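You operate a simulated robot arm through the tools that you are given. There is no shell and no other tool.

You run a simulated two-armed robot. Do the job below in one go: nothing can be reset, and whatever is moved stays where it is left.

Task
Fill the kettle to about 0.5 L and stand it on its base.
Fine: use the water jug and put it back where it stood; open the lid wide, shut it after and leave the kettle switched off. Set down upright: water jug.

Only the result counts: the job must be done as asked and must still hold three seconds after the hand-in. Knocking over, shifting, dropping, spilling or breaking anything else fails it. Lids that push on must go on centred and level and be pressed home; caps that screw on are set level and turned clockwise until they are tight.

Robot
Two 7-joint arms with fingered hands on one trunk that stands fixed in place. Base frame: the origin is at the foot of the trunk, x ahead of it, y to its left, z up. Lengths are in mm, angles in degrees, forces in N, time in s.
The left shoulder is at [26, 174, 1153], the right one opposite. With the tool pointing down near the work surface each hand reaches from about 260 to 700 mm from the base axis, measured 20 degrees to its own side. Payload 3.8 kg a hand.
The TCP of each hand is the grasp point between the finger pads, 26 mm short of the fingertips. In the tool frame z runs along the fingers and y along their closing line. The gripper opens to 132 mm; its body begins 73 mm behind the TCP. The gripper is a hand of 3 fingers: y runs from the thumb to the fingers, the wrist lies at [0, 0, -224] in the tool frame, and closing takes about 1.5 s.
Orientation is that of the tool frame in the base frame, as a unit quaternion [x, y, z, w]. With the fingers straight down and closing along the base's y, the tool's x points along the base's -x, its y along +y and its z along -z.

Tools
- The arms move only by the tool arm_command. It takes "left_steps", "right_steps" or both (then of equal length, played together; a hand with none holds still); each is a list of rows, each a list of 6 numbers: the shift along the tool's x, y, z in mm, then the turn, a rotation vector about the tool's x, y, z in degrees. In form: [[x, y, z, rx, ry, rz], ...]. A call has 1 to 20 rows; each row shifts and turns the commanded pose from where the row before left it, along the tool's axes as they then stand. "left_jaw" and "right_jaw" are, for a hand that has rows, the closure, from 0 (fully open) to 1 (shut), set as the call begins (left out, the last holds). Each row takes 0.2 s and may step no farther than 50 mm and 8.6 degrees from the row before; otherwise, or with a gripper value out of range, the whole call is refused. A pose out of reach is approached as far as the arm can. The call stops where the force on the tool passes 40 N (or 10 N more than at its start, if that is more) or the arm is blocked; 0.2 s more then pass. The fingers move at their own pace (about 108 mm/s each) and stop on an object; they squeeze with about 33 N. The grip force told is the motor's: it shows also when the fingers shut on nothing. Time passes only in rows, and 0.2 s behind the last, so rows that do not move let the fingers close. The reply holds the time, the measured pose of the TCP, the force on the tool along the base axes, the opening and the grip force, in the units named above and with some noise, with the torque about the TCP (base axes, N m) and any sound that the robot's microphone picked up, and new pictures: "pictures" is both (left out), scene, wrist or none (wrist: the cameras of the hands that moved).
- Cameras (640 x 400 px; columns grow to the right, rows downward): "scene" is now at [172.7, 47.7, 1097.3]; the picture's right is [0.58, -0.82, 0.00], its down [0.19, 0.14, -0.97] and it looks along [0.80, 0.56, 0.23] (base axes); focal length 214 px, centre (320, 200). "left" rides on the left gripper at [-62, 3, -92] in its tool frame; the picture's right is [-0.05, -1.00, 0.00], its down [0.83, -0.04, -0.55] and it looks along [0.55, -0.03, 0.83] (tool axes); focal length 230 px, centre (320, 200). "right" rides on the right gripper at [62, 3, -92] in its tool frame; the picture's right is [-0.05, 1.00, 0.00], its down [-0.83, -0.04, -0.56] and it looks along [-0.55, -0.03, 0.83] (tool axes); focal length 230 px, centre (320, 200). There is no depth. A picture from a camera that has moved, and an enlarged one, comes with that camera's place and axes in the base frame and with its lens.
- slide_trunk(by): moves the trunk up (or, below 0, down) by that many mm; the arms and the scene camera ride with it, the base frame stays. It gives what a move gives, with no picture.
- finger_targets(finger1, finger2, thumb_bend, hand): sets how far each is bent, from 0 (flat) to 1 (curled in); at 0.3 the hand is open as for a grip, at 0.7 the pads meet at the TCP. One left out holds its place. A second passes; each finger stops where it meets its share of the squeeze, and holds until it gets a number again. A gripper value or a shape takes the hand back. It gives what a move gives, with no picture; readings hold the bend of each and the force on the fingers (four entries, about 0 where the hand has none), thumb and palm.
- hand_shape(shape, hand): the hand has 3 fingers and takes this shape, open, in about a second: jaw (thumb against the fingers, like two jaws); tri (thumb and two fingers); tip (a fingertip pinch); poke (one finger out to press); point (the index stretched); flat (the hand flat); cup (the hand cupped); fist (a fist). The gripper value then closes the fingers along that shape, each until it touches; the sizes above hold for jaw. It gives what a move gives, with no picture.
- head_to(pan, tilt): turns the head with the scene camera to pan (to the left, within 60 degrees either way) and tilt (down, from -29 to 69), counted from straight ahead of the robot (the tilt from the chest, where the trunk bows). It gives what a move gives, and a new picture of the scene camera.
- enlarge(camera, box): a new picture of the part [left, top, right, bottom] of that camera's present view, enlarged. The clock stands still meanwhile.
- close_job(): hands the job in; it is judged then, once.

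Nothing tells you positions but the pictures and the camera data. Unless the task says otherwise, let go and move clear before handing in.

The tools are called after "Call:" by a JSON object that holds its "name" and its "arguments". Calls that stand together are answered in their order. arm_command: Moves the arms, as the interface text tells. Its arguments: {"type":"object","properties":{"left_steps":{"type":"array","items":{"type":"array","items":{"type":"number"}}},"left_jaw":{"type":"number"},"right_steps":{"type":"array","items":{"type":"array","items":{"type":"number"}}},"right_jaw":{"type":"number"},"pictures":{"type":"string","enum":["both","scene","wrist","none"]}},"required":[]} The other tools are called the same way: slide_trunk (by) moves the trunk up or down; hand_shape (shape, hand) gives the hand a shape; finger_targets (finger1, finger2, thumb_bend, hand) moves the fingers one by one; head_to (pan, tilt) turns the head that bears the scene camera; enlarge (camera, box) takes an enlarged picture of a part of a camera's view; close_job () hands the job in.

At the start:

```text
t: 0.0
left_ee_pos: [256.9, 356.7, 1361.3]
left_tcp_rot: [0.0, 1.0, -0.001, 0.0]
left_ft_force: [-0.1, 0.2, -0.3]
left_ft_torque: [-0.01, 0.01, -0.02]
left_opening: 132.1
left_grasp_force: 0.2
left_shape: jaw
left_bend: [0.3, 0.3, 0.3]
left_finger forces: [0.0, 0.0, 0.0, 0.0, 0.0, 0.1]
right_ee_pos: [303.2, 29.7, 1398.7]
right_tcp_rot: [0.002, 1.0, 0.001, 0.001]
right_ft_force: [-0.1, 0.0, -0.4]
right_ft_torque: [0.03, -0.03, -0.03]
right_opening: 131.9
right_grasp_force: 0.1
right_shape: jaw
right_bend: [0.3, 0.3, 0.3]
right_finger forces: [0.0, 0.0, 0.1, 0.1, 0.0, 0.0]
trunk travel left (down, up): [-453.0, 28.0]
head pan, tilt (commanded): [35.1, -13.6]
```

scene: 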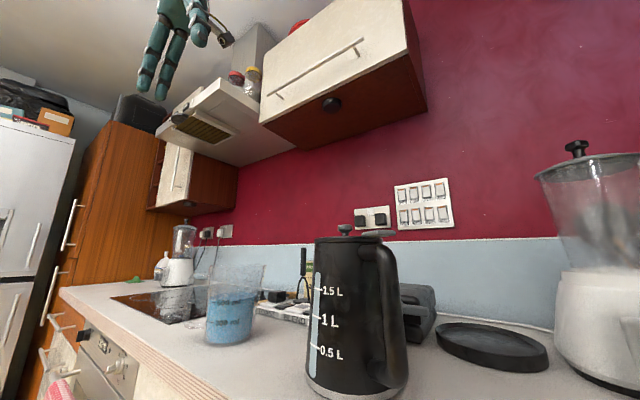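
right: 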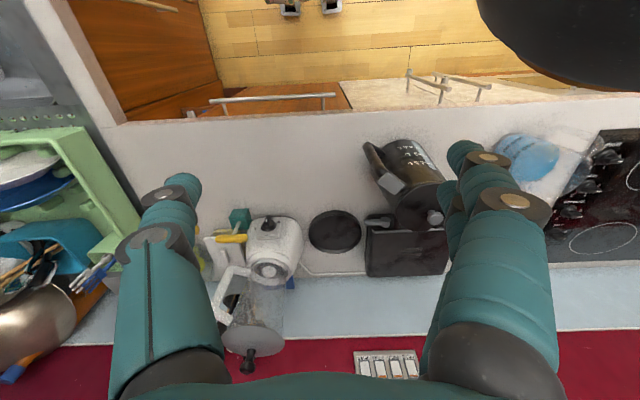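
left: 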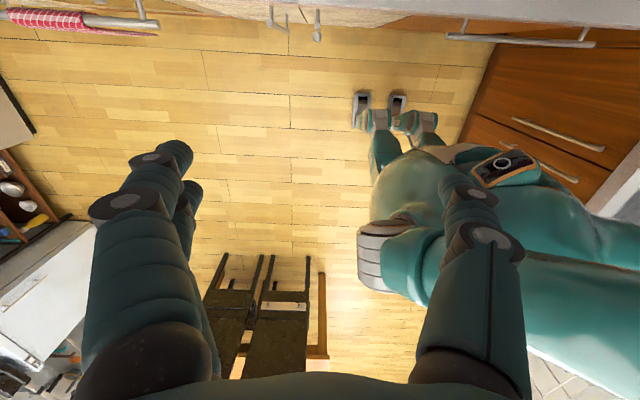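

I see a black kettle with a level gauge on the counter ahead, a jug with blue water to its left, and a round black base to its right. I will look around with the head first to locate everything.

Call:
{"name": "head_to", "arguments": {"pan": 20, "tilt": 25}}

```text
t: 1.1
left_ee_pos: [257.1, 355.9, 1361.9]
left_tcp_rot: [0.0, 1.0, 0.0, 0.002]
left_ft_force: [-0.8, 0.0, -0.4]
left_ft_torque: [0.02, -0.03, 0.02]
left_opening: 131.9
left_grasp_force: 0.1
left_shape: jaw
left_bend: [0.3, 0.3, 0.3]
left_finger forces: [0.0, 0.0, 0.0, 0.0, 0.0, 0.1]
right_ee_pos: [303.5, 28.8, 1397.3]
right_tcp_rot: [0.001, 1.0, 0.001, 0.001]
right_ft_force: [-0.9, 0.8, -0.5]
right_ft_torque: [0.03, -0.02, 0.0]
right_opening: 131.9
right_grasp_force: 0.1
right_shape: jaw
right_bend: [0.3, 0.3, 0.3]
right_finger forces: [0.0, 0.1, 0.0, 0.1, 0.0, 0.1]
trunk travel left (down, up): [-453.0, 28.0]
head pan, tilt (commanded): [20.0, 25.0]
camera scene: at [192.5, 32.4, 1036.5], right [0.34, -0.94, 0.0], down [-0.4, -0.14, -0.91], along [0.85, 0.31, -0.42], focal length 214 px, centre (320, 200)
```

scene: 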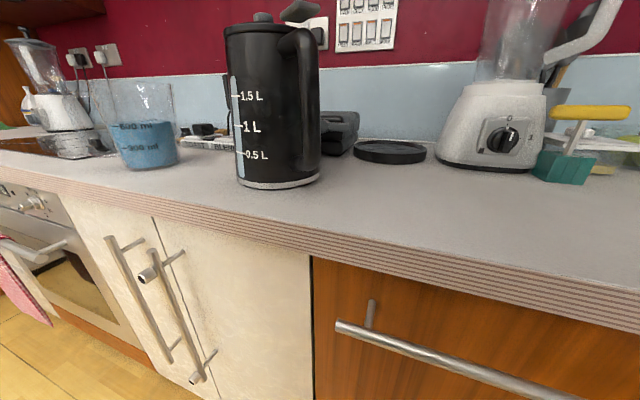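

The kettle stands near [500, 220], the jug near [490, 530] and the base plate near [745, 55], on a counter about 912 high. I will look closer at the kettle's lid, the jug and the base.

Call:
{"name": "enlarge", "arguments": {"camera": "scene", "box": [200, 0, 360, 200]}}

Call:
{"name": "enlarge", "arguments": {"camera": "scene", "box": [80, 60, 220, 200]}}

Call:
{"name": "enlarge", "arguments": {"camera": "right", "box": [280, 100, 620, 300]}}

```text
2.00 times, centred on (280, 100) of scene
camera zoom: at [192.5, 32.4, 1036.5], right [0.34, -0.94, 0.0], down [-0.4, -0.14, -0.91], along [0.85, 0.31, -0.42], focal length 429 px, centre (400, 400)
```

zoom: 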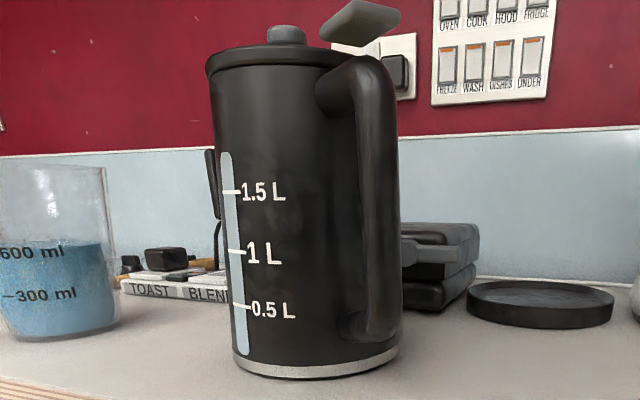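

```text
2.86 times, centred on (150, 130) of scene
camera zoom: at [192.5, 32.4, 1036.5], right [0.34, -0.94, 0.0], down [-0.4, -0.14, -0.91], along [0.85, 0.31, -0.42], focal length 613 px, centre (806, 400)
```

zoom: 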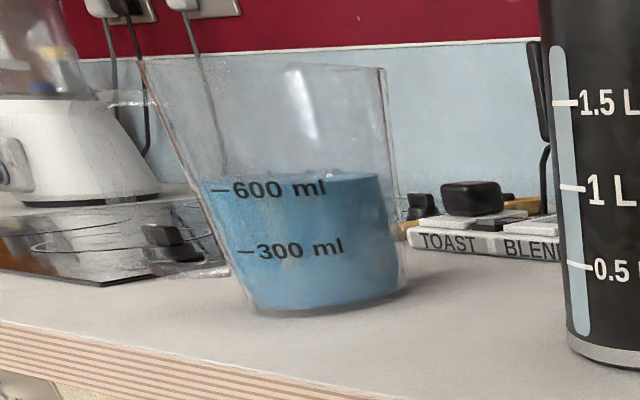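

```text
1.88 times, centred on (450, 200) of right
camera zoom: at [241.0, 32.3, 1490.0], right [0.05, 1.0, 0.0], down [0.83, -0.05, 0.56], along [0.56, -0.03, -0.83], focal length 433 px, centre (75, 200)
```

zoom: 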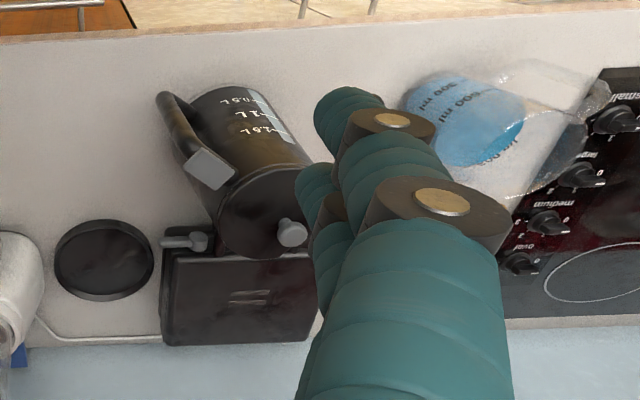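

The lid knob sits on the far-left side of the lid and a grey tab sits above the handle, which points toward me and to the right. I will move the right hand's camera closer to understand the lid, and turn the head to see the jug.

Call:
{"name": "head_to", "arguments": {"pan": 45, "tilt": 25}}

Call:
{"name": "enlarge", "arguments": {"camera": "scene", "box": [200, 40, 400, 240]}}

```text
t: 1.9
left_ee_pos: [256.5, 357.0, 1361.2]
left_tcp_rot: [0.0, 1.0, 0.0, 0.0]
left_ft_force: [-0.3, 0.1, 0.3]
left_ft_torque: [-0.03, 0.01, 0.04]
left_opening: 132.0
left_grasp_force: 0.1
left_shape: jaw
left_bend: [0.3, 0.3, 0.3]
left_finger forces: [0.0, 0.0, 0.0, 0.0, 0.0, 0.0]
right_ee_pos: [303.0, 29.7, 1398.0]
right_tcp_rot: [0.001, 1.0, 0.001, 0.002]
right_ft_force: [0.7, -0.6, 0.0]
right_ft_torque: [0.02, -0.01, -0.03]
right_opening: 132.0
right_grasp_force: 0.1
right_shape: jaw
right_bend: [0.3, 0.3, 0.3]
right_finger forces: [0.0, 0.0, 0.1, 0.0, 0.0, 0.0]
trunk travel left (down, up): [-453.0, 28.0]
head pan, tilt (commanded): [45.0, 25.0]
camera scene: at [171.1, 65.9, 1036.5], right [0.71, -0.71, 0.0], down [-0.3, -0.3, -0.91], along [0.64, 0.64, -0.42], focal length 214 px, centre (320, 200)
```

scene: 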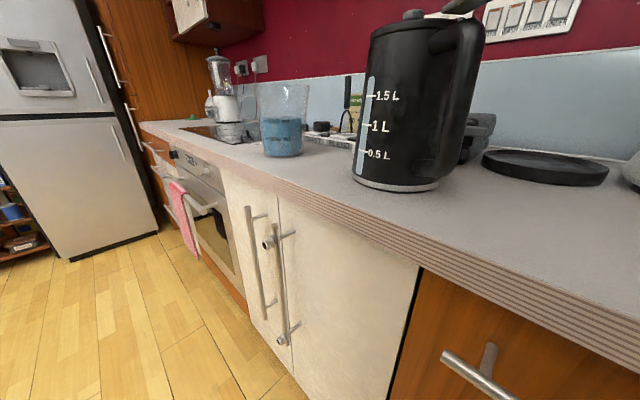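

```text
2.00 times, centred on (300, 140) of scene
camera zoom: at [171.1, 65.9, 1036.5], right [0.71, -0.71, 0.0], down [-0.3, -0.3, -0.91], along [0.64, 0.64, -0.42], focal length 429 px, centre (360, 320)
```

zoom: 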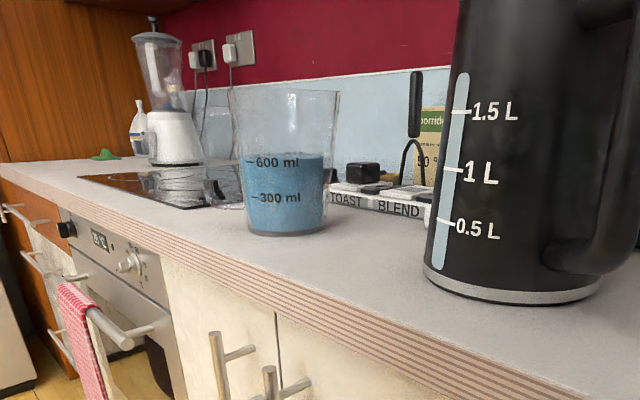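

The jug holds roughly 620 ml at about [490, 520], and the kettle lid centre is near [511, 211, 1127]. I will bring the right hand's camera above the kettle and pitch the left hand forward to see the jug.

Call:
{"name": "arm_command", "arguments": {"right_steps": [[-12, 20, 12, 0, 0, 0], [-12, 20, 12, 0, 0, 0], [-12, 20, 12, 0, 0, 0], [-12, 20, 12, 0, 0, 0], [-12, 20, 12, 0, 0, 0], [-12, 20, 12, 0, 0, 0], [-12, 20, 12, 0, 0, 0], [-12, 20, 12, 0, 0, 0]], "left_steps": [[0, 16, 0, 0, 0, 0], [0, 16, 0, 0, -8, 0], [0, 16, 0, 0, -8, 0], [0, 16, 0, 0, -8, 0], [0, 16, 0, 0, -8, 0], [0, 16, 0, 0, -8, 0], [0, 16, 0, 0, -8, 0], [0, 16, 0, 0, -8, 0]], "pictures": "both"}}

```text
t: 3.7
left_ee_pos: [255.4, 484.9, 1361.4]
left_tcp_rot: [-0.001, 0.882, 0.001, 0.471]
left_ft_force: [-0.5, 0.1, 0.4]
left_ft_torque: [-0.02, -0.02, -0.01]
left_opening: 131.9
left_grasp_force: 0.0
left_shape: jaw
left_bend: [0.3, 0.3, 0.3]
left_finger forces: [0.0, 0.1, 0.0, 0.1, 0.0, 0.0]
right_ee_pos: [374.4, 149.8, 1325.6]
right_tcp_rot: [0.001, 1.0, 0.002, 0.002]
right_ft_force: [-0.4, -0.6, -0.5]
right_ft_torque: [-0.02, -0.02, -0.01]
right_opening: 132.1
right_grasp_force: 0.0
right_shape: jaw
right_bend: [0.3, 0.3, 0.3]
right_finger forces: [0.0, 0.1, 0.0, 0.1, 0.0, 0.0]
right hand out of reach, approached as far as the arm can: row 7, 8
trunk travel left (down, up): [-453.0, 28.0]
head pan, tilt (commanded): [45.0, 25.0]
camera scene: at [170.8, 66.9, 1036.5], right [0.71, -0.71, 0.0], down [-0.3, -0.3, -0.91], along [0.64, 0.64, -0.42], focal length 214 px, centre (320, 200)
camera right: at [312.5, 153.5, 1418.0], right [0.05, 1.0, 0.0], down [0.83, -0.05, 0.56], along [0.56, -0.03, -0.83], focal length 230 px, centre (320, 200)
camera left: at [214.4, 489.4, 1463.5], right [0.03, -1.0, 0.04], down [-0.92, -0.04, -0.38], along [0.38, -0.03, -0.92], focal length 230 px, centre (320, 200)
```

scene: 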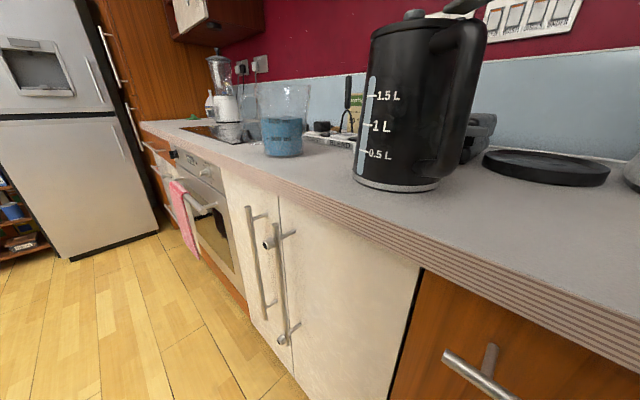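
right: 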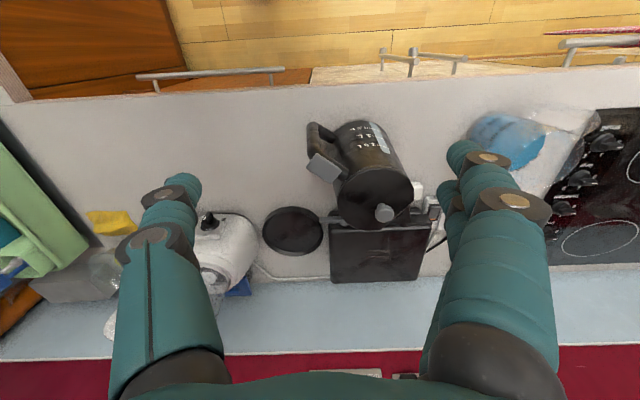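
left: 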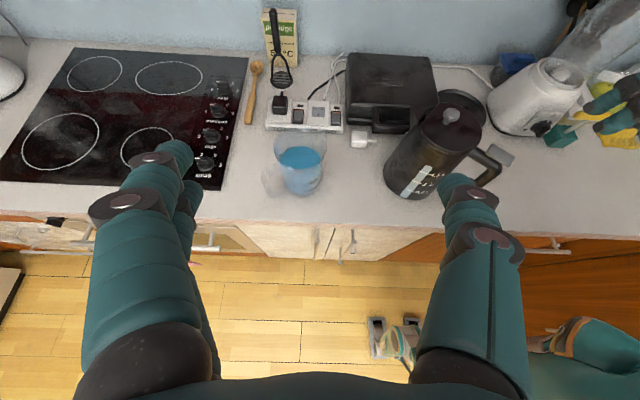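

The left wrist camera now gives a good view of the jug and kettle. I will enlarge both.

Call:
{"name": "enlarge", "arguments": {"camera": "left", "box": [240, 100, 360, 220]}}

Call:
{"name": "enlarge", "arguments": {"camera": "left", "box": [370, 70, 530, 220]}}

Call:
{"name": "enlarge", "arguments": {"camera": "right", "box": [290, 100, 450, 260]}}

```text
3.33 times, centred on (300, 160) of left
camera zoom: at [214.4, 489.4, 1463.5], right [0.03, -1.0, 0.04], down [-0.92, -0.04, -0.38], along [0.38, -0.03, -0.92], focal length 767 px, centre (387, 333)
```

zoom: 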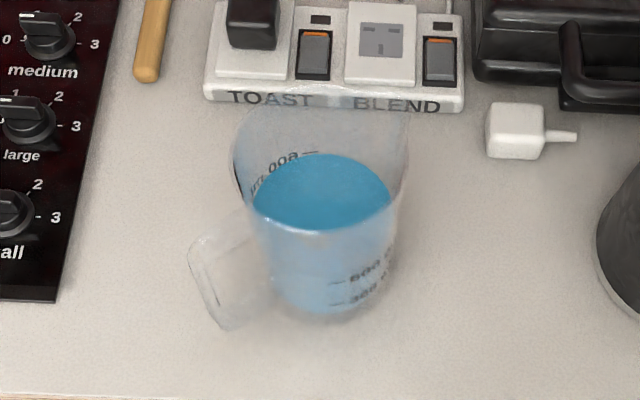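

```text
2.67 times, centred on (450, 145) of left
camera zoom: at [214.4, 489.4, 1463.5], right [0.03, -1.0, 0.04], down [-0.92, -0.04, -0.38], along [0.38, -0.03, -0.92], focal length 614 px, centre (-27, 347)
```

zoom: 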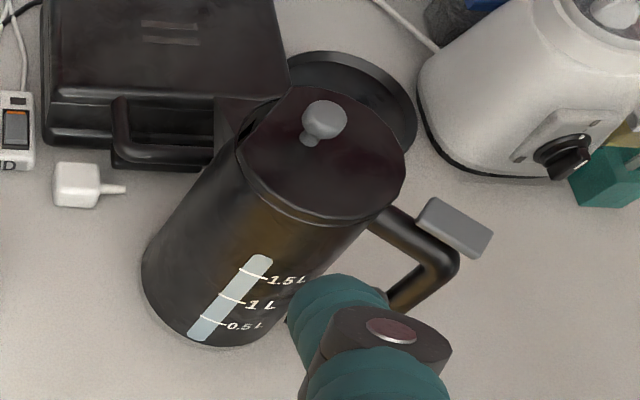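

```text
2.50 times, centred on (370, 180) of right
camera zoom: at [312.5, 153.5, 1418.0], right [0.05, 1.0, 0.0], down [0.83, -0.05, 0.56], along [0.56, -0.03, -0.83], focal length 575 px, centre (195, 250)
```

zoom: 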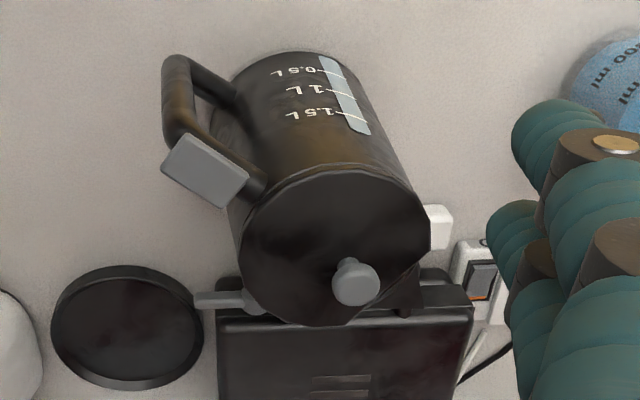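

The knob top is near [528, 239, 1141], lid centre [517, 230], and the kettle handle points back-right (about 233°). The jug's handle points left and back, its spout toward the kettle. I will bring the left hand to point down again and turn it so it can grip the jug across its spout axis, meanwhile bringing the right hand back.

Call:
{"name": "arm_command", "arguments": {"left_steps": [[0, 0, 0, 0, 8, 0], [0, 0, 0, 0, 8, 0], [0, 0, 0, 0, 8, 0], [0, 0, 0, 0, 8, 0], [0, 0, 0, 0, 8, 0], [0, 0, 0, 0, 8, 0], [0, 0, 0, 0, 8, 0], [-20, 0, 20, 0, 0, 8], [0, 0, 10, 0, 0, 8], [0, 0, 10, 0, 0, 8], [0, 0, 10, 0, 0, 8], [0, 0, 10, 0, 0, 8], [0, 0, 10, 0, 0, 8], [0, 0, 10, 0, 0, 8], [0, 0, 10, 0, 0, 8]], "right_steps": [[15, -20, 0, 0, 0, 0], [15, -20, 0, 0, 0, 0], [15, -20, 0, 0, 0, 0], [15, -20, 0, 0, 0, 0], [0, -20, 0, 0, 0, 0], [0, 0, 0, 0, 0, 0], [0, 0, 0, 0, 0, 0], [0, 0, 0, 0, 0, 0], [0, 0, 0, 0, 0, 0], [0, 0, 0, 0, 0, 0], [0, 0, 0, 0, 0, 0], [0, 0, 0, 0, 0, 0], [0, 0, 0, 0, 0, 0], [0, 0, 0, 0, 0, 0], [0, 0, 0, 0, 0, 0]], "pictures": "wrist"}}

```text
t: 6.9
left_ee_pos: [277.1, 484.3, 1271.2]
left_tcp_rot: [0.532, 0.847, 0.0, 0.001]
left_ft_force: [0.2, -0.9, 0.1]
left_ft_torque: [0.01, -0.01, -0.01]
left_opening: 131.9
left_grasp_force: 0.0
left_shape: jaw
left_bend: [0.3, 0.3, 0.3]
left_finger forces: [0.1, 0.0, 0.1, 0.0, 0.1, 0.0]
right_ee_pos: [314.2, 49.4, 1324.8]
right_tcp_rot: [0.001, 1.0, 0.001, 0.001]
right_ft_force: [-0.1, 0.5, -0.4]
right_ft_torque: [-0.03, 0.01, 0.02]
right_opening: 131.8
right_grasp_force: 0.1
right_shape: jaw
right_bend: [0.3, 0.3, 0.3]
right_finger forces: [0.1, 0.0, 0.0, 0.0, 0.0, 0.1]
trunk travel left (down, up): [-453.0, 28.0]
head pan, tilt (commanded): [45.0, 25.0]
camera right: at [252.9, 52.7, 1417.5], right [0.05, 1.0, 0.0], down [0.83, -0.05, 0.56], along [0.56, -0.03, -0.83], focal length 230 px, centre (320, 200)
camera left: at [307.3, 431.2, 1363.0], right [-0.88, -0.48, 0.0], down [-0.4, 0.73, 0.56], along [-0.27, 0.49, -0.83], focal length 230 px, centre (320, 200)
```

right: 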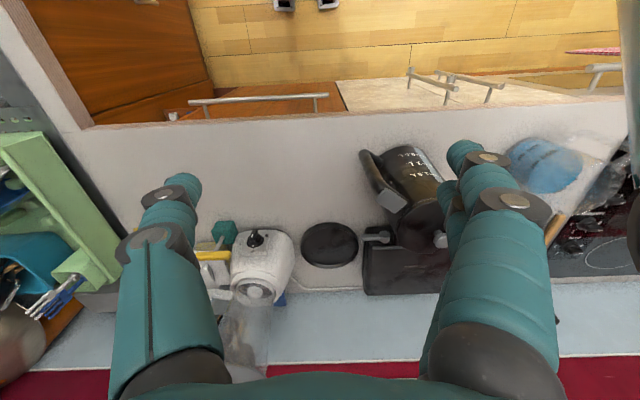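
left: 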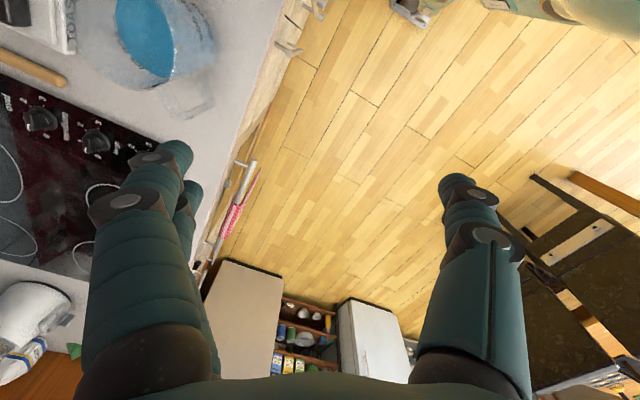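

Both hands move as expected. Now I will move the left hand above the jug for a straight-down look.

Call:
{"name": "arm_command", "arguments": {"left_steps": [[-10.4, 35.3, 2, 0, 0, 0], [-10.4, 35.3, 2, 0, 0, 0], [-10.4, 35.3, 2, 0, 0, 0], [-10.4, 35.3, 2, 0, 0, 0], [-10.4, 35.3, 2, 0, 0, 0], [-10.4, 35.3, 2, 0, 0, 0]], "pictures": "both"}}

```text
t: 8.3
left_ee_pos: [495.6, 522.9, 1258.0]
left_tcp_rot: [0.529, 0.849, 0.0, 0.001]
left_ft_force: [0.4, 0.3, 0.7]
left_ft_torque: [0.0, 0.0, 0.05]
left_opening: 132.0
left_grasp_force: 0.0
left_shape: jaw
left_bend: [0.3, 0.3, 0.3]
left_finger forces: [0.0, 0.1, 0.1, 0.1, 0.0, 0.1]
right_ee_pos: [314.1, 50.8, 1324.3]
right_tcp_rot: [0.0, 1.0, 0.001, 0.001]
right_ft_force: [0.8, 0.0, -0.5]
right_ft_torque: [-0.02, -0.02, -0.03]
right_opening: 131.9
right_grasp_force: 0.0
right_shape: jaw
right_bend: [0.3, 0.3, 0.3]
right_finger forces: [0.1, 0.1, 0.0, 0.0, 0.0, 0.1]
trunk travel left (down, up): [-453.0, 28.0]
head pan, tilt (commanded): [45.0, 25.0]
camera scene: at [171.3, 66.8, 1036.3], right [0.71, -0.71, 0.0], down [-0.3, -0.3, -0.91], along [0.64, 0.64, -0.42], focal length 214 px, centre (320, 200)
camera left: at [525.3, 470.5, 1349.8], right [-0.87, -0.49, 0.0], down [-0.41, 0.73, 0.55], along [-0.27, 0.48, -0.83], focal length 230 px, centre (320, 200)
```

scene: 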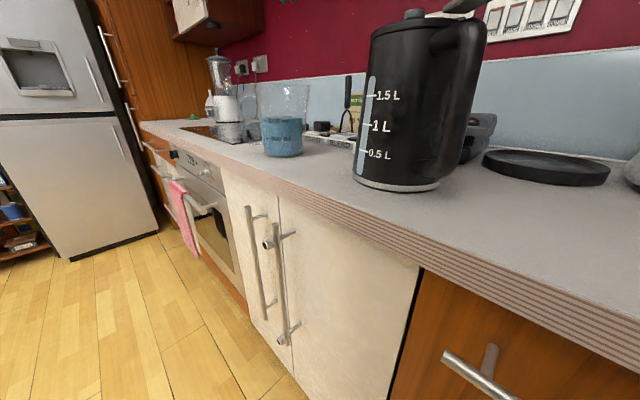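
left: 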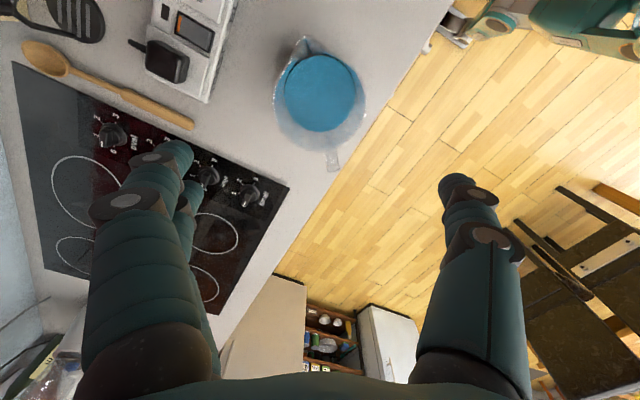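

Call:
{"name": "enlarge", "arguments": {"camera": "left", "box": [250, 20, 410, 180]}}

Call:
{"name": "enlarge", "arguments": {"camera": "scene", "box": [220, 60, 340, 180]}}

```text
2.50 times, centred on (330, 100) of left
camera zoom: at [525.3, 470.5, 1349.8], right [-0.87, -0.49, 0.0], down [-0.41, 0.73, 0.55], along [-0.27, 0.48, -0.83], focal length 575 px, centre (295, 450)
```

zoom: 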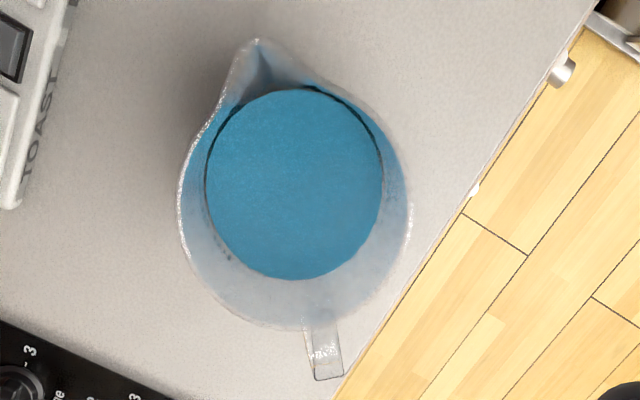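

```text
3.33 times, centred on (280, 120) of scene
camera zoom: at [171.3, 66.8, 1036.3], right [0.71, -0.71, 0.0], down [-0.3, -0.3, -0.91], along [0.64, 0.64, -0.42], focal length 715 px, centre (453, 467)
```

zoom: 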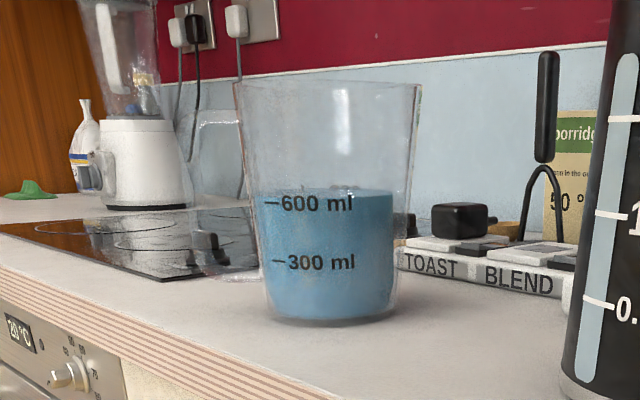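

The jug's axis is at about [500, 516] with rim at z≈1068, rim diameter ≈107 mm, spout at about −50° and handle at about 130°. Let me check the kettle gauge for its present level before going on.

Call:
{"name": "enlarge", "arguments": {"camera": "scene", "box": [340, 60, 460, 200]}}

Call:
{"name": "enlarge", "arguments": {"camera": "right", "box": [340, 130, 460, 270]}}

```text
2.86 times, centred on (400, 130) of scene
camera zoom: at [171.3, 66.8, 1036.3], right [0.71, -0.71, 0.0], down [-0.3, -0.3, -0.91], along [0.64, 0.64, -0.42], focal length 613 px, centre (91, 400)
```

zoom: 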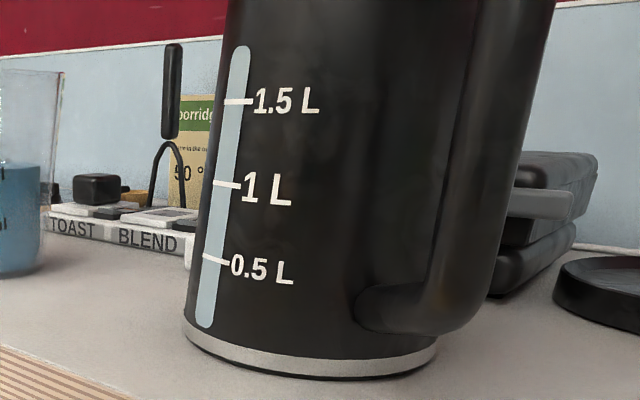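

```text
2.86 times, centred on (400, 200) of right
camera zoom: at [253.1, 53.9, 1417.4], right [0.05, 1.0, 0.0], down [0.83, -0.05, 0.56], along [0.56, -0.03, -0.83], focal length 657 px, centre (91, 200)
```

zoom: 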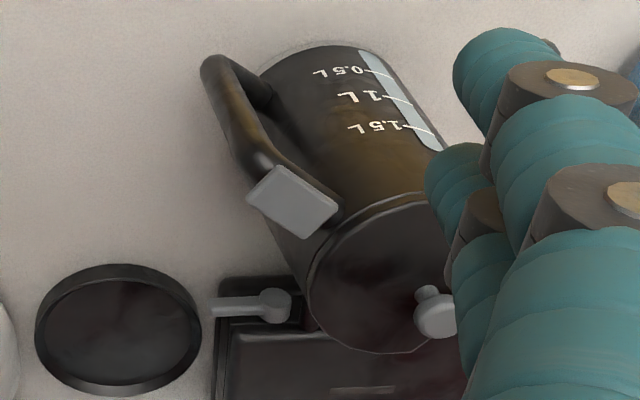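

The gauge is uniformly pale, so the kettle seems empty. I will now turn the right wrist (in free air) so its camera sits above the hand when it points at the kettle lid.

Call:
{"name": "arm_command", "arguments": {"right_steps": [[0, 0, 0, 0, 0, 8.5], [0, 0, 0, 0, 0, 8.5], [0, 0, 0, 0, 0, 8.5], [0, 0, 0, 0, 0, 8.5], [0, 0, 0, 0, 0, 8.5], [0, 0, 0, 0, 0, 8.5], [0, 0, 0, 0, 0, 8.5], [0, 0, 0, 0, 0, 8.5], [0, 0, 0, 0, 0, 8.5], [0, 0, 0, 0, 0, 8.5], [0, 0, 0, 0, 0, 8.5], [0, 0, 0, 0, 0, 8.5], [0, 0, 0, 0, 0, 8.5], [0, 0, 0, 0, 0, 8.5], [0, 0, 0, 0, 0, 8.5], [0, 0, 0, 0, 0, 7.5]], "pictures": "wrist"}}

```text
t: 11.7
left_ee_pos: [494.0, 521.7, 1258.0]
left_tcp_rot: [0.53, 0.848, 0.001, 0.0]
left_ft_force: [-0.1, -0.2, 0.8]
left_ft_torque: [-0.02, 0.01, 0.0]
left_opening: 132.1
left_grasp_force: 0.0
left_shape: jaw
left_bend: [0.3, 0.3, 0.3]
left_finger forces: [0.1, 0.0, 0.1, 0.0, 0.0, 0.0]
right_ee_pos: [313.9, 49.3, 1326.1]
right_tcp_rot: [0.925, 0.38, 0.002, 0.0]
right_ft_force: [-0.3, -0.1, -0.7]
right_ft_torque: [0.02, 0.01, -0.02]
right_opening: 132.0
right_grasp_force: 0.1
right_shape: jaw
right_bend: [0.3, 0.3, 0.3]
right_finger forces: [0.0, 0.0, 0.0, 0.0, 0.1, 0.1]
trunk travel left (down, up): [-453.0, 28.0]
head pan, tilt (commanded): [45.0, 25.0]
camera right: at [360.5, 90.1, 1418.6], right [0.67, -0.75, 0.0], down [-0.62, -0.56, 0.55], along [-0.41, -0.37, -0.83], focal length 230 px, centre (320, 200)
```

right: 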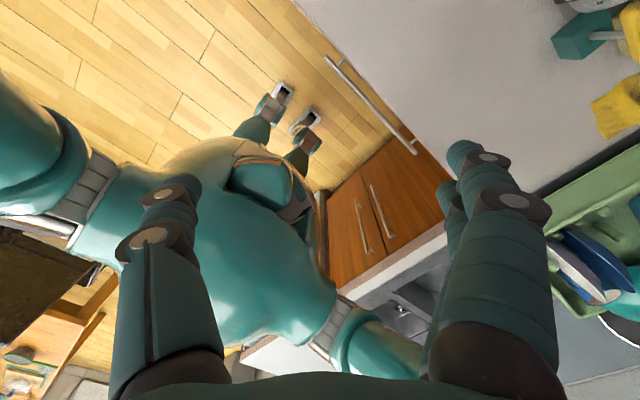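

The right wrist turned fine. Now I will pitch the right hand 45° forward in line with the kettle handle and move to a standoff above and behind the lid knob.

Call:
{"name": "arm_command", "arguments": {"right_steps": [[0, 0, 0, 0, 0, -8], [0, 0, 0, 0, 7.5, 0], [0, 0, 0, 0, 7.5, 0], [0, 0, 0, 0, 7.5, 0], [0, 0, 0, 0, 7.5, 0], [0, 0, 0, 0, 7.5, 0], [0, 0, 0, 0, 7.5, 0], [13.1, 11.2, 39.4, 0, 0, 0], [13.1, 11.2, 39.4, 0, 0, 0], [13.1, 11.2, 39.4, 0, 0, 0], [13.1, 11.2, 39.4, 0, 0, 0], [13.1, 11.2, 39.4, 0, 0, 0]], "right_jaw": 0.6, "pictures": "both"}}

```text
t: 14.3
left_ee_pos: [495.6, 523.3, 1258.6]
left_tcp_rot: [0.529, 0.848, 0.0, 0.0]
left_ft_force: [0.0, 0.1, -0.2]
left_ft_torque: [-0.01, -0.01, 0.0]
left_opening: 132.0
left_grasp_force: 0.2
left_shape: jaw
left_bend: [0.3, 0.3, 0.3]
left_finger forces: [0.0, 0.0, 0.1, 0.1, 0.0, 0.1]
right_ee_pos: [471.3, 165.1, 1232.3]
right_tcp_rot: [0.826, 0.41, 0.346, -0.17]
right_ft_force: [0.4, 0.1, -0.7]
right_ft_torque: [0.0, -0.01, 0.01]
right_opening: 53.3
right_grasp_force: 0.0
right_shape: jaw
right_bend: [0.73, 0.73, 0.7]
right_finger forces: [0.1, 0.0, 0.0, 0.1, 0.0, 0.0]
trunk travel left (down, up): [-453.0, 28.0]
head pan, tilt (commanded): [45.0, 25.0]
camera scene: at [171.6, 66.4, 1036.3], right [0.71, -0.71, 0.0], down [-0.3, -0.3, -0.91], along [0.64, 0.64, -0.42], focal length 214 px, centre (320, 200)
camera right: at [461.1, 145.3, 1341.1], right [0.77, -0.63, -0.04], down [-0.62, -0.76, -0.2], along [0.1, 0.18, -0.98], focal length 230 px, centre (320, 200)
```

scene: 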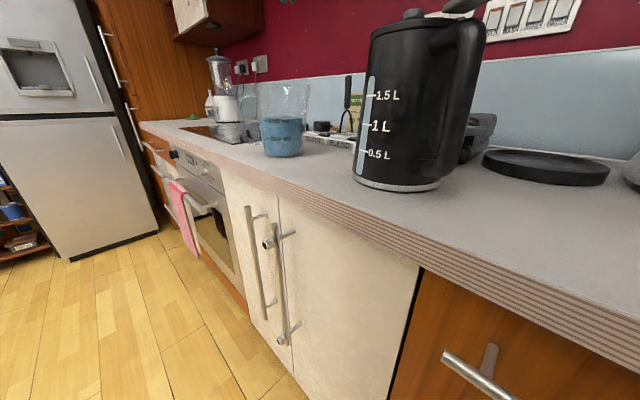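
right: 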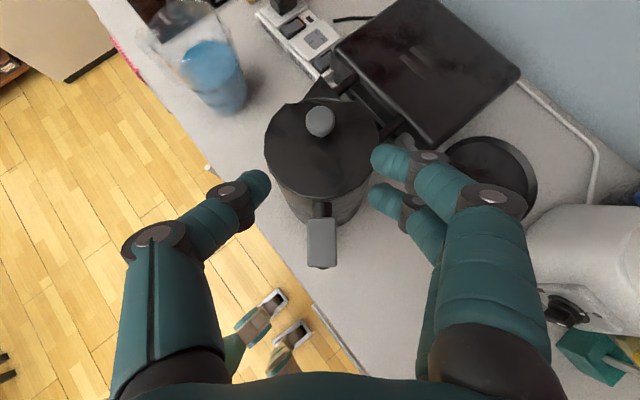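

The right camera looks straight down on the kettle; knob, lid and paddle are in clear view. I will enlarge it.

Call:
{"name": "enlarge", "arguments": {"camera": "right", "box": [240, 80, 400, 280]}}

```text
2.00 times, centred on (320, 180) of right
camera zoom: at [461.1, 145.3, 1341.1], right [0.77, -0.63, -0.04], down [-0.62, -0.76, -0.2], along [0.1, 0.18, -0.98], focal length 460 px, centre (320, 240)
```

zoom: 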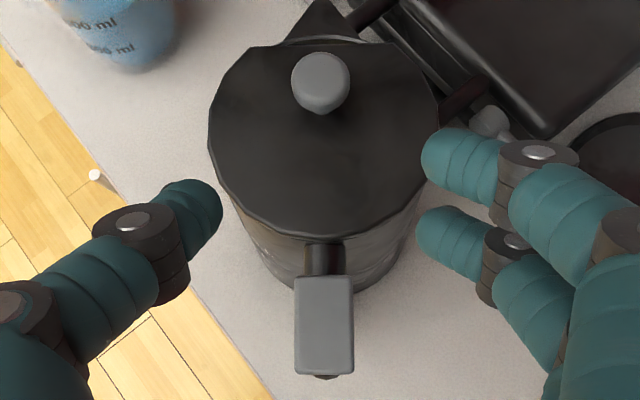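

The knob is at about [530, 242, 1141] and lies in line with the hand. I will steepen the hand to 60° and go to a close standoff around the knob.

Call:
{"name": "arm_command", "arguments": {"right_steps": [[0, 0, 0, 0, -7.5, 0], [0, 0, 0, 0, -7.5, 0], [17.8, 0.2, 26, 0, 0, 0], [17.8, 0.2, 26, 0, 0, 0]], "pictures": "wrist"}}

Call:
{"name": "enlarge", "arguments": {"camera": "right", "box": [240, 60, 400, 260]}}

```text
t: 15.3
left_ee_pos: [494.1, 524.3, 1257.4]
left_tcp_rot: [0.529, 0.849, 0.0, -0.001]
left_ft_force: [0.3, -0.5, 0.0]
left_ft_torque: [0.01, 0.02, -0.02]
left_opening: 131.9
left_grasp_force: 0.0
left_shape: jaw
left_bend: [0.3, 0.3, 0.3]
left_finger forces: [0.0, 0.0, 0.1, 0.1, 0.0, 0.0]
right_ee_pos: [505.8, 209.3, 1205.6]
right_tcp_rot: [0.865, 0.43, 0.232, -0.116]
right_ft_force: [0.0, 0.3, -0.1]
right_ft_torque: [-0.02, 0.01, 0.01]
right_opening: 53.4
right_grasp_force: 0.0
right_shape: jaw
right_bend: [0.73, 0.73, 0.7]
right_finger forces: [0.0, 0.0, 0.0, 0.1, 0.0, 0.1]
trunk travel left (down, up): [-453.0, 28.0]
head pan, tilt (commanded): [45.0, 25.0]
camera right: at [512.8, 213.9, 1317.6], right [0.77, -0.64, -0.03], down [-0.64, -0.77, 0.06], along [-0.06, -0.03, -1.0], focal length 230 px, centre (320, 200)
```

right: 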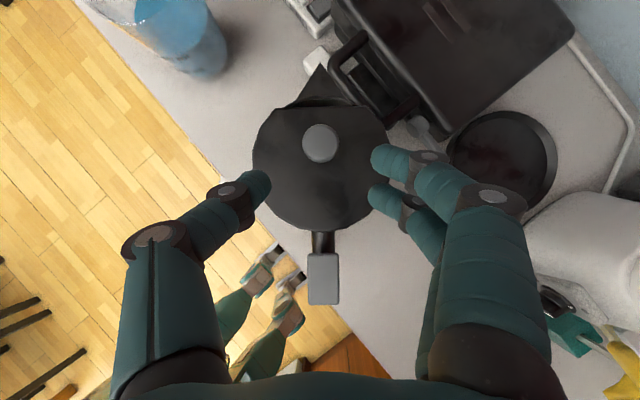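

```text
2.00 times, centred on (320, 160) of right
camera zoom: at [512.8, 213.9, 1317.6], right [0.77, -0.64, -0.03], down [-0.64, -0.77, 0.06], along [-0.06, -0.03, -1.0], focal length 460 px, centre (320, 280)
```

zoom: 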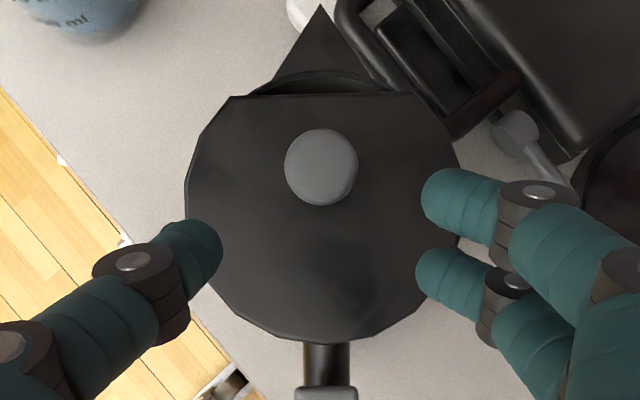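

The hand is laterally centred on the knob. I will descend 58 mm along the tool axis and then check.

Call:
{"name": "arm_command", "arguments": {"right_steps": [[0, 0, 15, 0, 0, 0], [0, 0, 15, 0, 0, 0], [0, 0, 15, 0, 0, 0], [0, 0, 13, 0, 0, 0]], "pictures": "wrist"}}

Call:
{"name": "enlarge", "arguments": {"camera": "right", "box": [220, 60, 420, 260]}}

Call:
{"name": "enlarge", "arguments": {"camera": "scene", "box": [340, 0, 540, 200]}}

```text
t: 16.3
left_ee_pos: [494.9, 522.2, 1258.1]
left_tcp_rot: [0.529, 0.849, 0.0, 0.001]
left_ft_force: [0.0, -1.2, -0.2]
left_ft_torque: [-0.02, 0.03, -0.01]
left_opening: 131.9
left_grasp_force: 0.1
left_shape: jaw
left_bend: [0.3, 0.3, 0.3]
left_finger forces: [0.0, 0.1, 0.0, 0.1, 0.0, 0.0]
right_ee_pos: [524.5, 231.5, 1155.4]
right_tcp_rot: [0.865, 0.43, 0.234, -0.115]
right_ft_force: [-0.1, -0.5, 0.2]
right_ft_torque: [-0.03, 0.03, 0.03]
right_opening: 53.3
right_grasp_force: 0.0
right_shape: jaw
right_bend: [0.73, 0.73, 0.7]
right_finger forces: [0.0, 0.1, 0.0, 0.0, 0.0, 0.1]
trunk travel left (down, up): [-453.0, 28.0]
head pan, tilt (commanded): [45.0, 25.0]
camera right: at [529.9, 235.8, 1267.1], right [0.77, -0.64, -0.03], down [-0.64, -0.77, 0.06], along [-0.06, -0.03, -1.0], focal length 230 px, centre (320, 200)
```

right: 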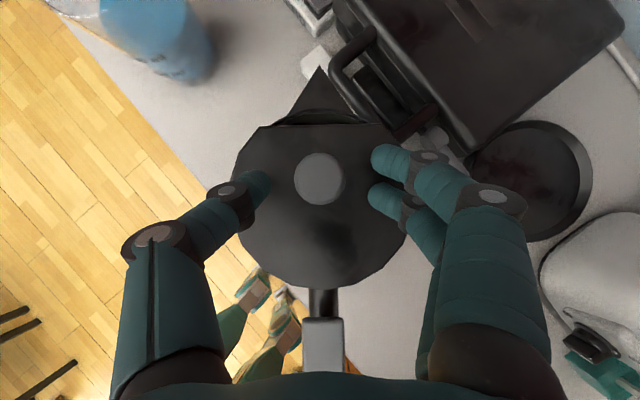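

```text
2.00 times, centred on (320, 160) of right
camera zoom: at [529.9, 235.8, 1267.1], right [0.77, -0.64, -0.03], down [-0.64, -0.77, 0.06], along [-0.06, -0.03, -1.0], focal length 460 px, centre (320, 280)
```

zoom: 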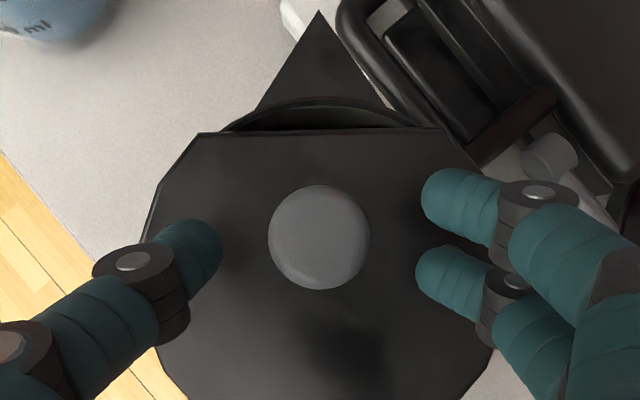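

```text
2.00 times, centred on (440, 100) of scene
camera zoom: at [171.2, 66.1, 1036.4], right [0.71, -0.71, 0.0], down [-0.3, -0.3, -0.91], along [0.64, 0.64, -0.42], focal length 429 px, centre (80, 400)
```

zoom: 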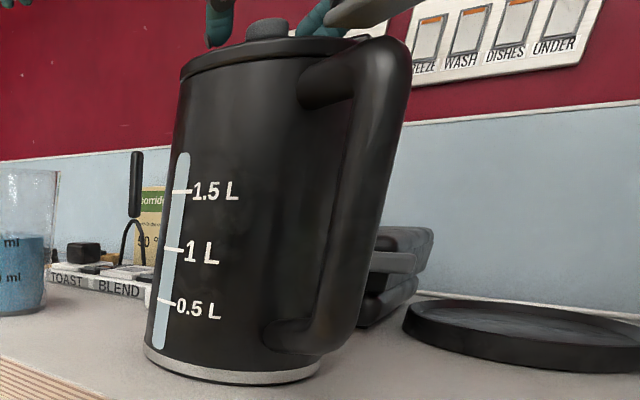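

The fingertips straddle the knob just above the lid. I will close the hand on the knob.

Call:
{"name": "arm_command", "arguments": {"right_steps": [[0, 0, 0, 0, 0, 0], [0, 0, 0, 0, 0, 0], [0, 0, 0, 0, 0, 0], [0, 0, 0, 0, 0, 0], [0, 0, 0, 0, 0, 0], [0, 0, 0, 0, 0, 0]], "right_jaw": 1.0, "pictures": "wrist"}}

Call:
{"name": "enlarge", "arguments": {"camera": "right", "box": [220, 60, 420, 260]}}

```text
t: 17.7
left_ee_pos: [495.0, 523.2, 1258.3]
left_tcp_rot: [0.53, 0.848, 0.001, 0.001]
left_ft_force: [0.0, 0.8, 0.7]
left_ft_torque: [-0.01, -0.01, 0.01]
left_opening: 131.8
left_grasp_force: 0.1
left_shape: jaw
left_bend: [0.3, 0.3, 0.3]
left_finger forces: [0.0, 0.0, 0.1, 0.1, 0.0, 0.0]
right_ee_pos: [523.4, 232.9, 1154.7]
right_tcp_rot: [0.864, 0.431, 0.233, -0.117]
right_ft_force: [-1.6, 0.3, 0.4]
right_ft_torque: [0.11, 0.14, 0.02]
right_opening: 17.2
right_grasp_force: 33.1
right_shape: jaw
right_bend: [0.72, 0.72, 0.7]
right_finger forces: [15.6, 13.8, 0.1, 0.0, 30.1, 0.1]
trunk travel left (down, up): [-453.0, 28.0]
head pan, tilt (commanded): [45.0, 25.0]
camera right: at [529.4, 235.8, 1267.1], right [0.77, -0.64, -0.03], down [-0.64, -0.77, 0.06], along [-0.06, -0.03, -1.0], focal length 230 px, centre (320, 200)
```

right: 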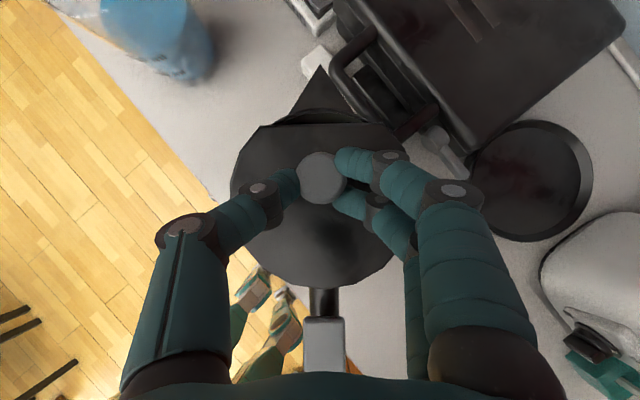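

```text
2.00 times, centred on (320, 160) of right
camera zoom: at [529.4, 235.8, 1267.1], right [0.77, -0.64, -0.03], down [-0.64, -0.77, 0.06], along [-0.06, -0.03, -1.0], focal length 460 px, centre (320, 280)
```

zoom: 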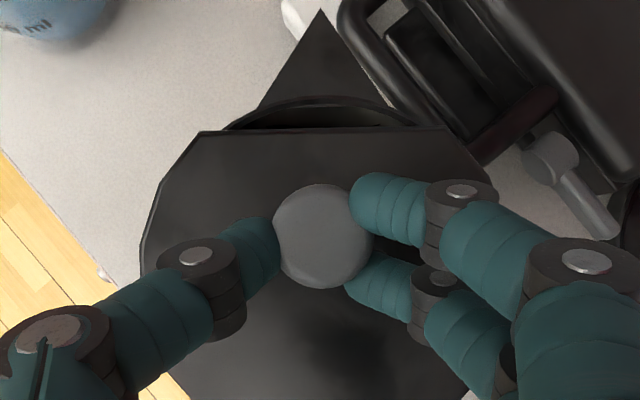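

The knob is held firmly (15/14/30 N). I will lift it along a small arc about the hinge at the handle side and watch the forces.

Call:
{"name": "arm_command", "arguments": {"right_steps": [[1.4, 0, -6.2, 0, 0, 0], [1.4, 0, -6.3, 0, 0, 0], [0.3, 0, -6.5, 0, 0, 0], [0.2, 0, -6.5, 0, 0, 0]], "pictures": "both"}}

Call:
{"name": "enlarge", "arguments": {"camera": "scene", "box": [340, 0, 540, 200]}}

```text
t: 18.7
left_ee_pos: [494.6, 522.2, 1258.7]
left_tcp_rot: [0.53, 0.848, 0.001, 0.001]
left_ft_force: [0.7, 0.3, 0.7]
left_ft_torque: [0.0, 0.01, -0.02]
left_opening: 132.2
left_grasp_force: 0.1
left_shape: jaw
left_bend: [0.3, 0.3, 0.3]
left_finger forces: [0.0, 0.1, 0.0, 0.0, 0.0, 0.1]
right_ee_pos: [516.9, 223.6, 1179.1]
right_tcp_rot: [0.865, 0.429, 0.233, -0.116]
right_ft_force: [-0.3, -0.9, 0.1]
right_ft_torque: [0.05, -0.16, -0.05]
right_opening: 16.9
right_grasp_force: 32.4
right_shape: jaw
right_bend: [0.73, 0.72, 0.7]
right_finger forces: [19.3, 12.2, 0.0, 0.0, 27.0, 0.0]
trunk travel left (down, up): [-453.0, 28.0]
head pan, tilt (commanded): [45.0, 25.0]
camera scene: at [171.3, 65.9, 1036.4], right [0.71, -0.71, 0.0], down [-0.3, -0.3, -0.91], along [0.64, 0.64, -0.42], focal length 214 px, centre (320, 200)
camera right: at [524.6, 227.6, 1290.6], right [0.77, -0.64, -0.03], down [-0.64, -0.77, 0.06], along [-0.06, -0.03, -1.0], focal length 230 px, centre (320, 200)
```

scene: 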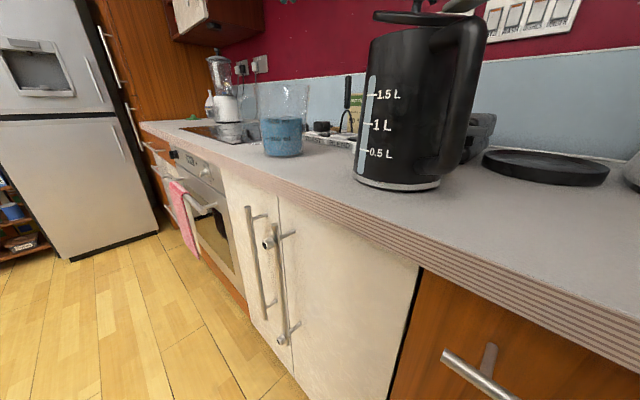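
right: 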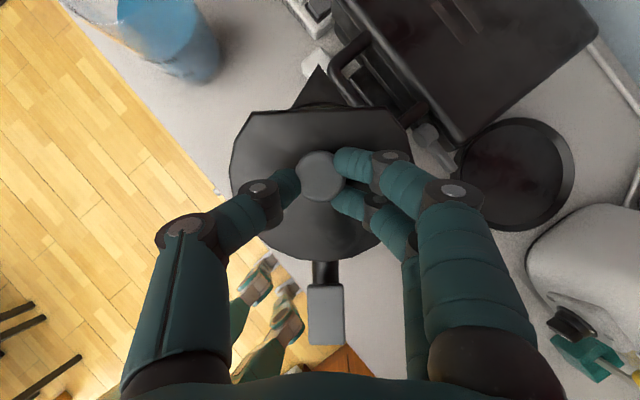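

```text
2.00 times, centred on (440, 100) of scene
camera zoom: at [171.3, 65.9, 1036.4], right [0.71, -0.71, 0.0], down [-0.3, -0.3, -0.91], along [0.64, 0.64, -0.42], focal length 429 px, centre (80, 400)
```

zoom: 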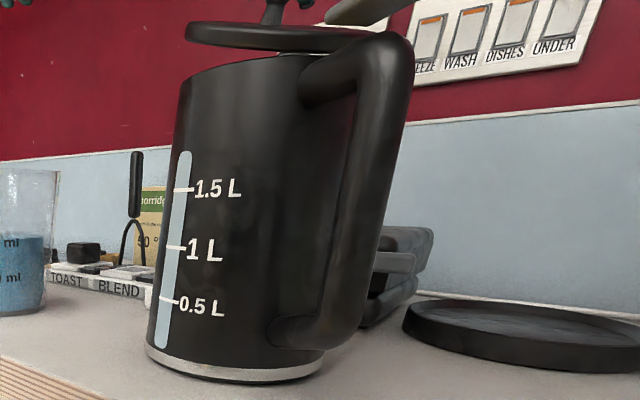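

The lid swings up on its hinge at the handle side with hardly any force, and the kettle stayed put. I will continue the arc.

Call:
{"name": "arm_command", "arguments": {"right_steps": [[-0.8, 0, -6.4, 0, 0, 0], [-0.8, 0, -6.4, 0, 0, 0], [-2, 0, -6.1, 0, 0, 0], [-2, 0, -6.1, 0, 0, 0], [-2.9, 0, -5.7, 0, 0, 0], [-2.9, 0, -5.7, 0, 0, 0]], "pictures": "both"}}

Call:
{"name": "enlarge", "arguments": {"camera": "right", "box": [220, 60, 420, 260]}}

```text
t: 20.1
left_ee_pos: [495.8, 522.7, 1258.9]
left_tcp_rot: [0.529, 0.848, -0.001, 0.0]
left_ft_force: [0.4, 0.2, -0.6]
left_ft_torque: [0.01, 0.01, 0.0]
left_opening: 131.8
left_grasp_force: 0.0
left_shape: jaw
left_bend: [0.3, 0.3, 0.3]
left_finger forces: [0.0, 0.0, 0.0, 0.0, 0.0, 0.0]
right_ee_pos: [501.7, 201.4, 1204.1]
right_tcp_rot: [0.864, 0.43, 0.233, -0.116]
right_ft_force: [0.8, 0.3, -5.2]
right_ft_torque: [0.15, -0.14, -0.02]
right_opening: 15.9
right_grasp_force: 33.3
right_shape: jaw
right_bend: [0.73, 0.72, 0.7]
right_finger forces: [21.1, 11.6, 0.0, 0.0, 26.7, 0.0]
trunk travel left (down, up): [-453.0, 28.0]
head pan, tilt (commanded): [45.0, 25.0]
camera scene: at [171.4, 66.0, 1036.4], right [0.71, -0.71, 0.0], down [-0.3, -0.3, -0.91], along [0.64, 0.64, -0.42], focal length 214 px, centre (320, 200)
camera right: at [507.6, 205.2, 1316.4], right [0.77, -0.64, -0.03], down [-0.64, -0.77, 0.06], along [-0.06, -0.03, -1.0], focal length 230 px, centre (320, 200)
```

scene: 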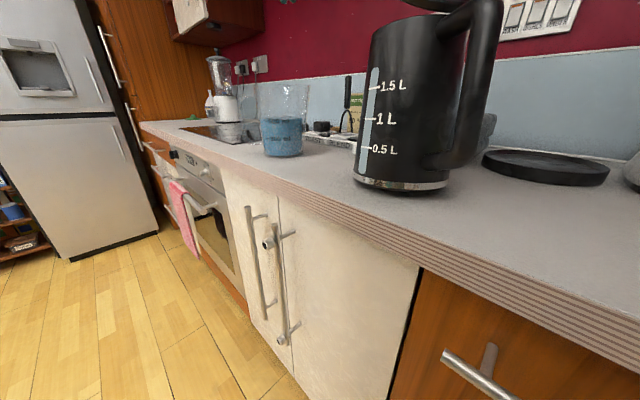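
right: 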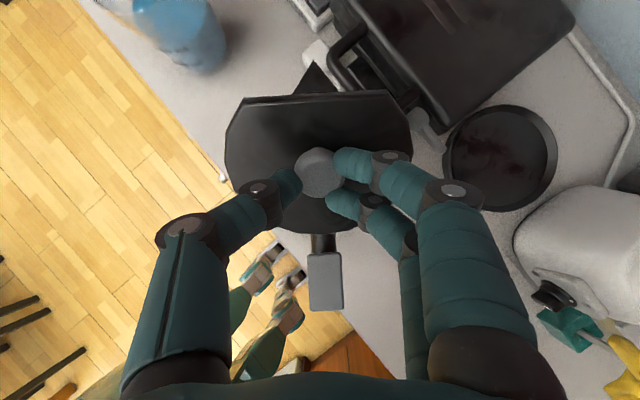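

```text
2.00 times, centred on (320, 160) of right
camera zoom: at [507.6, 205.2, 1316.4], right [0.77, -0.64, -0.03], down [-0.64, -0.77, 0.06], along [-0.06, -0.03, -1.0], focal length 460 px, centre (320, 280)
```

zoom: 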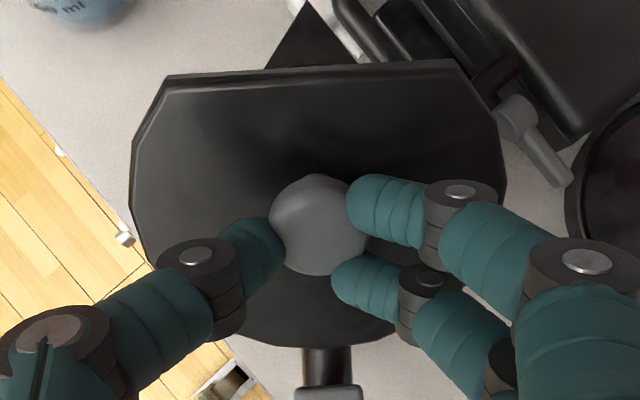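

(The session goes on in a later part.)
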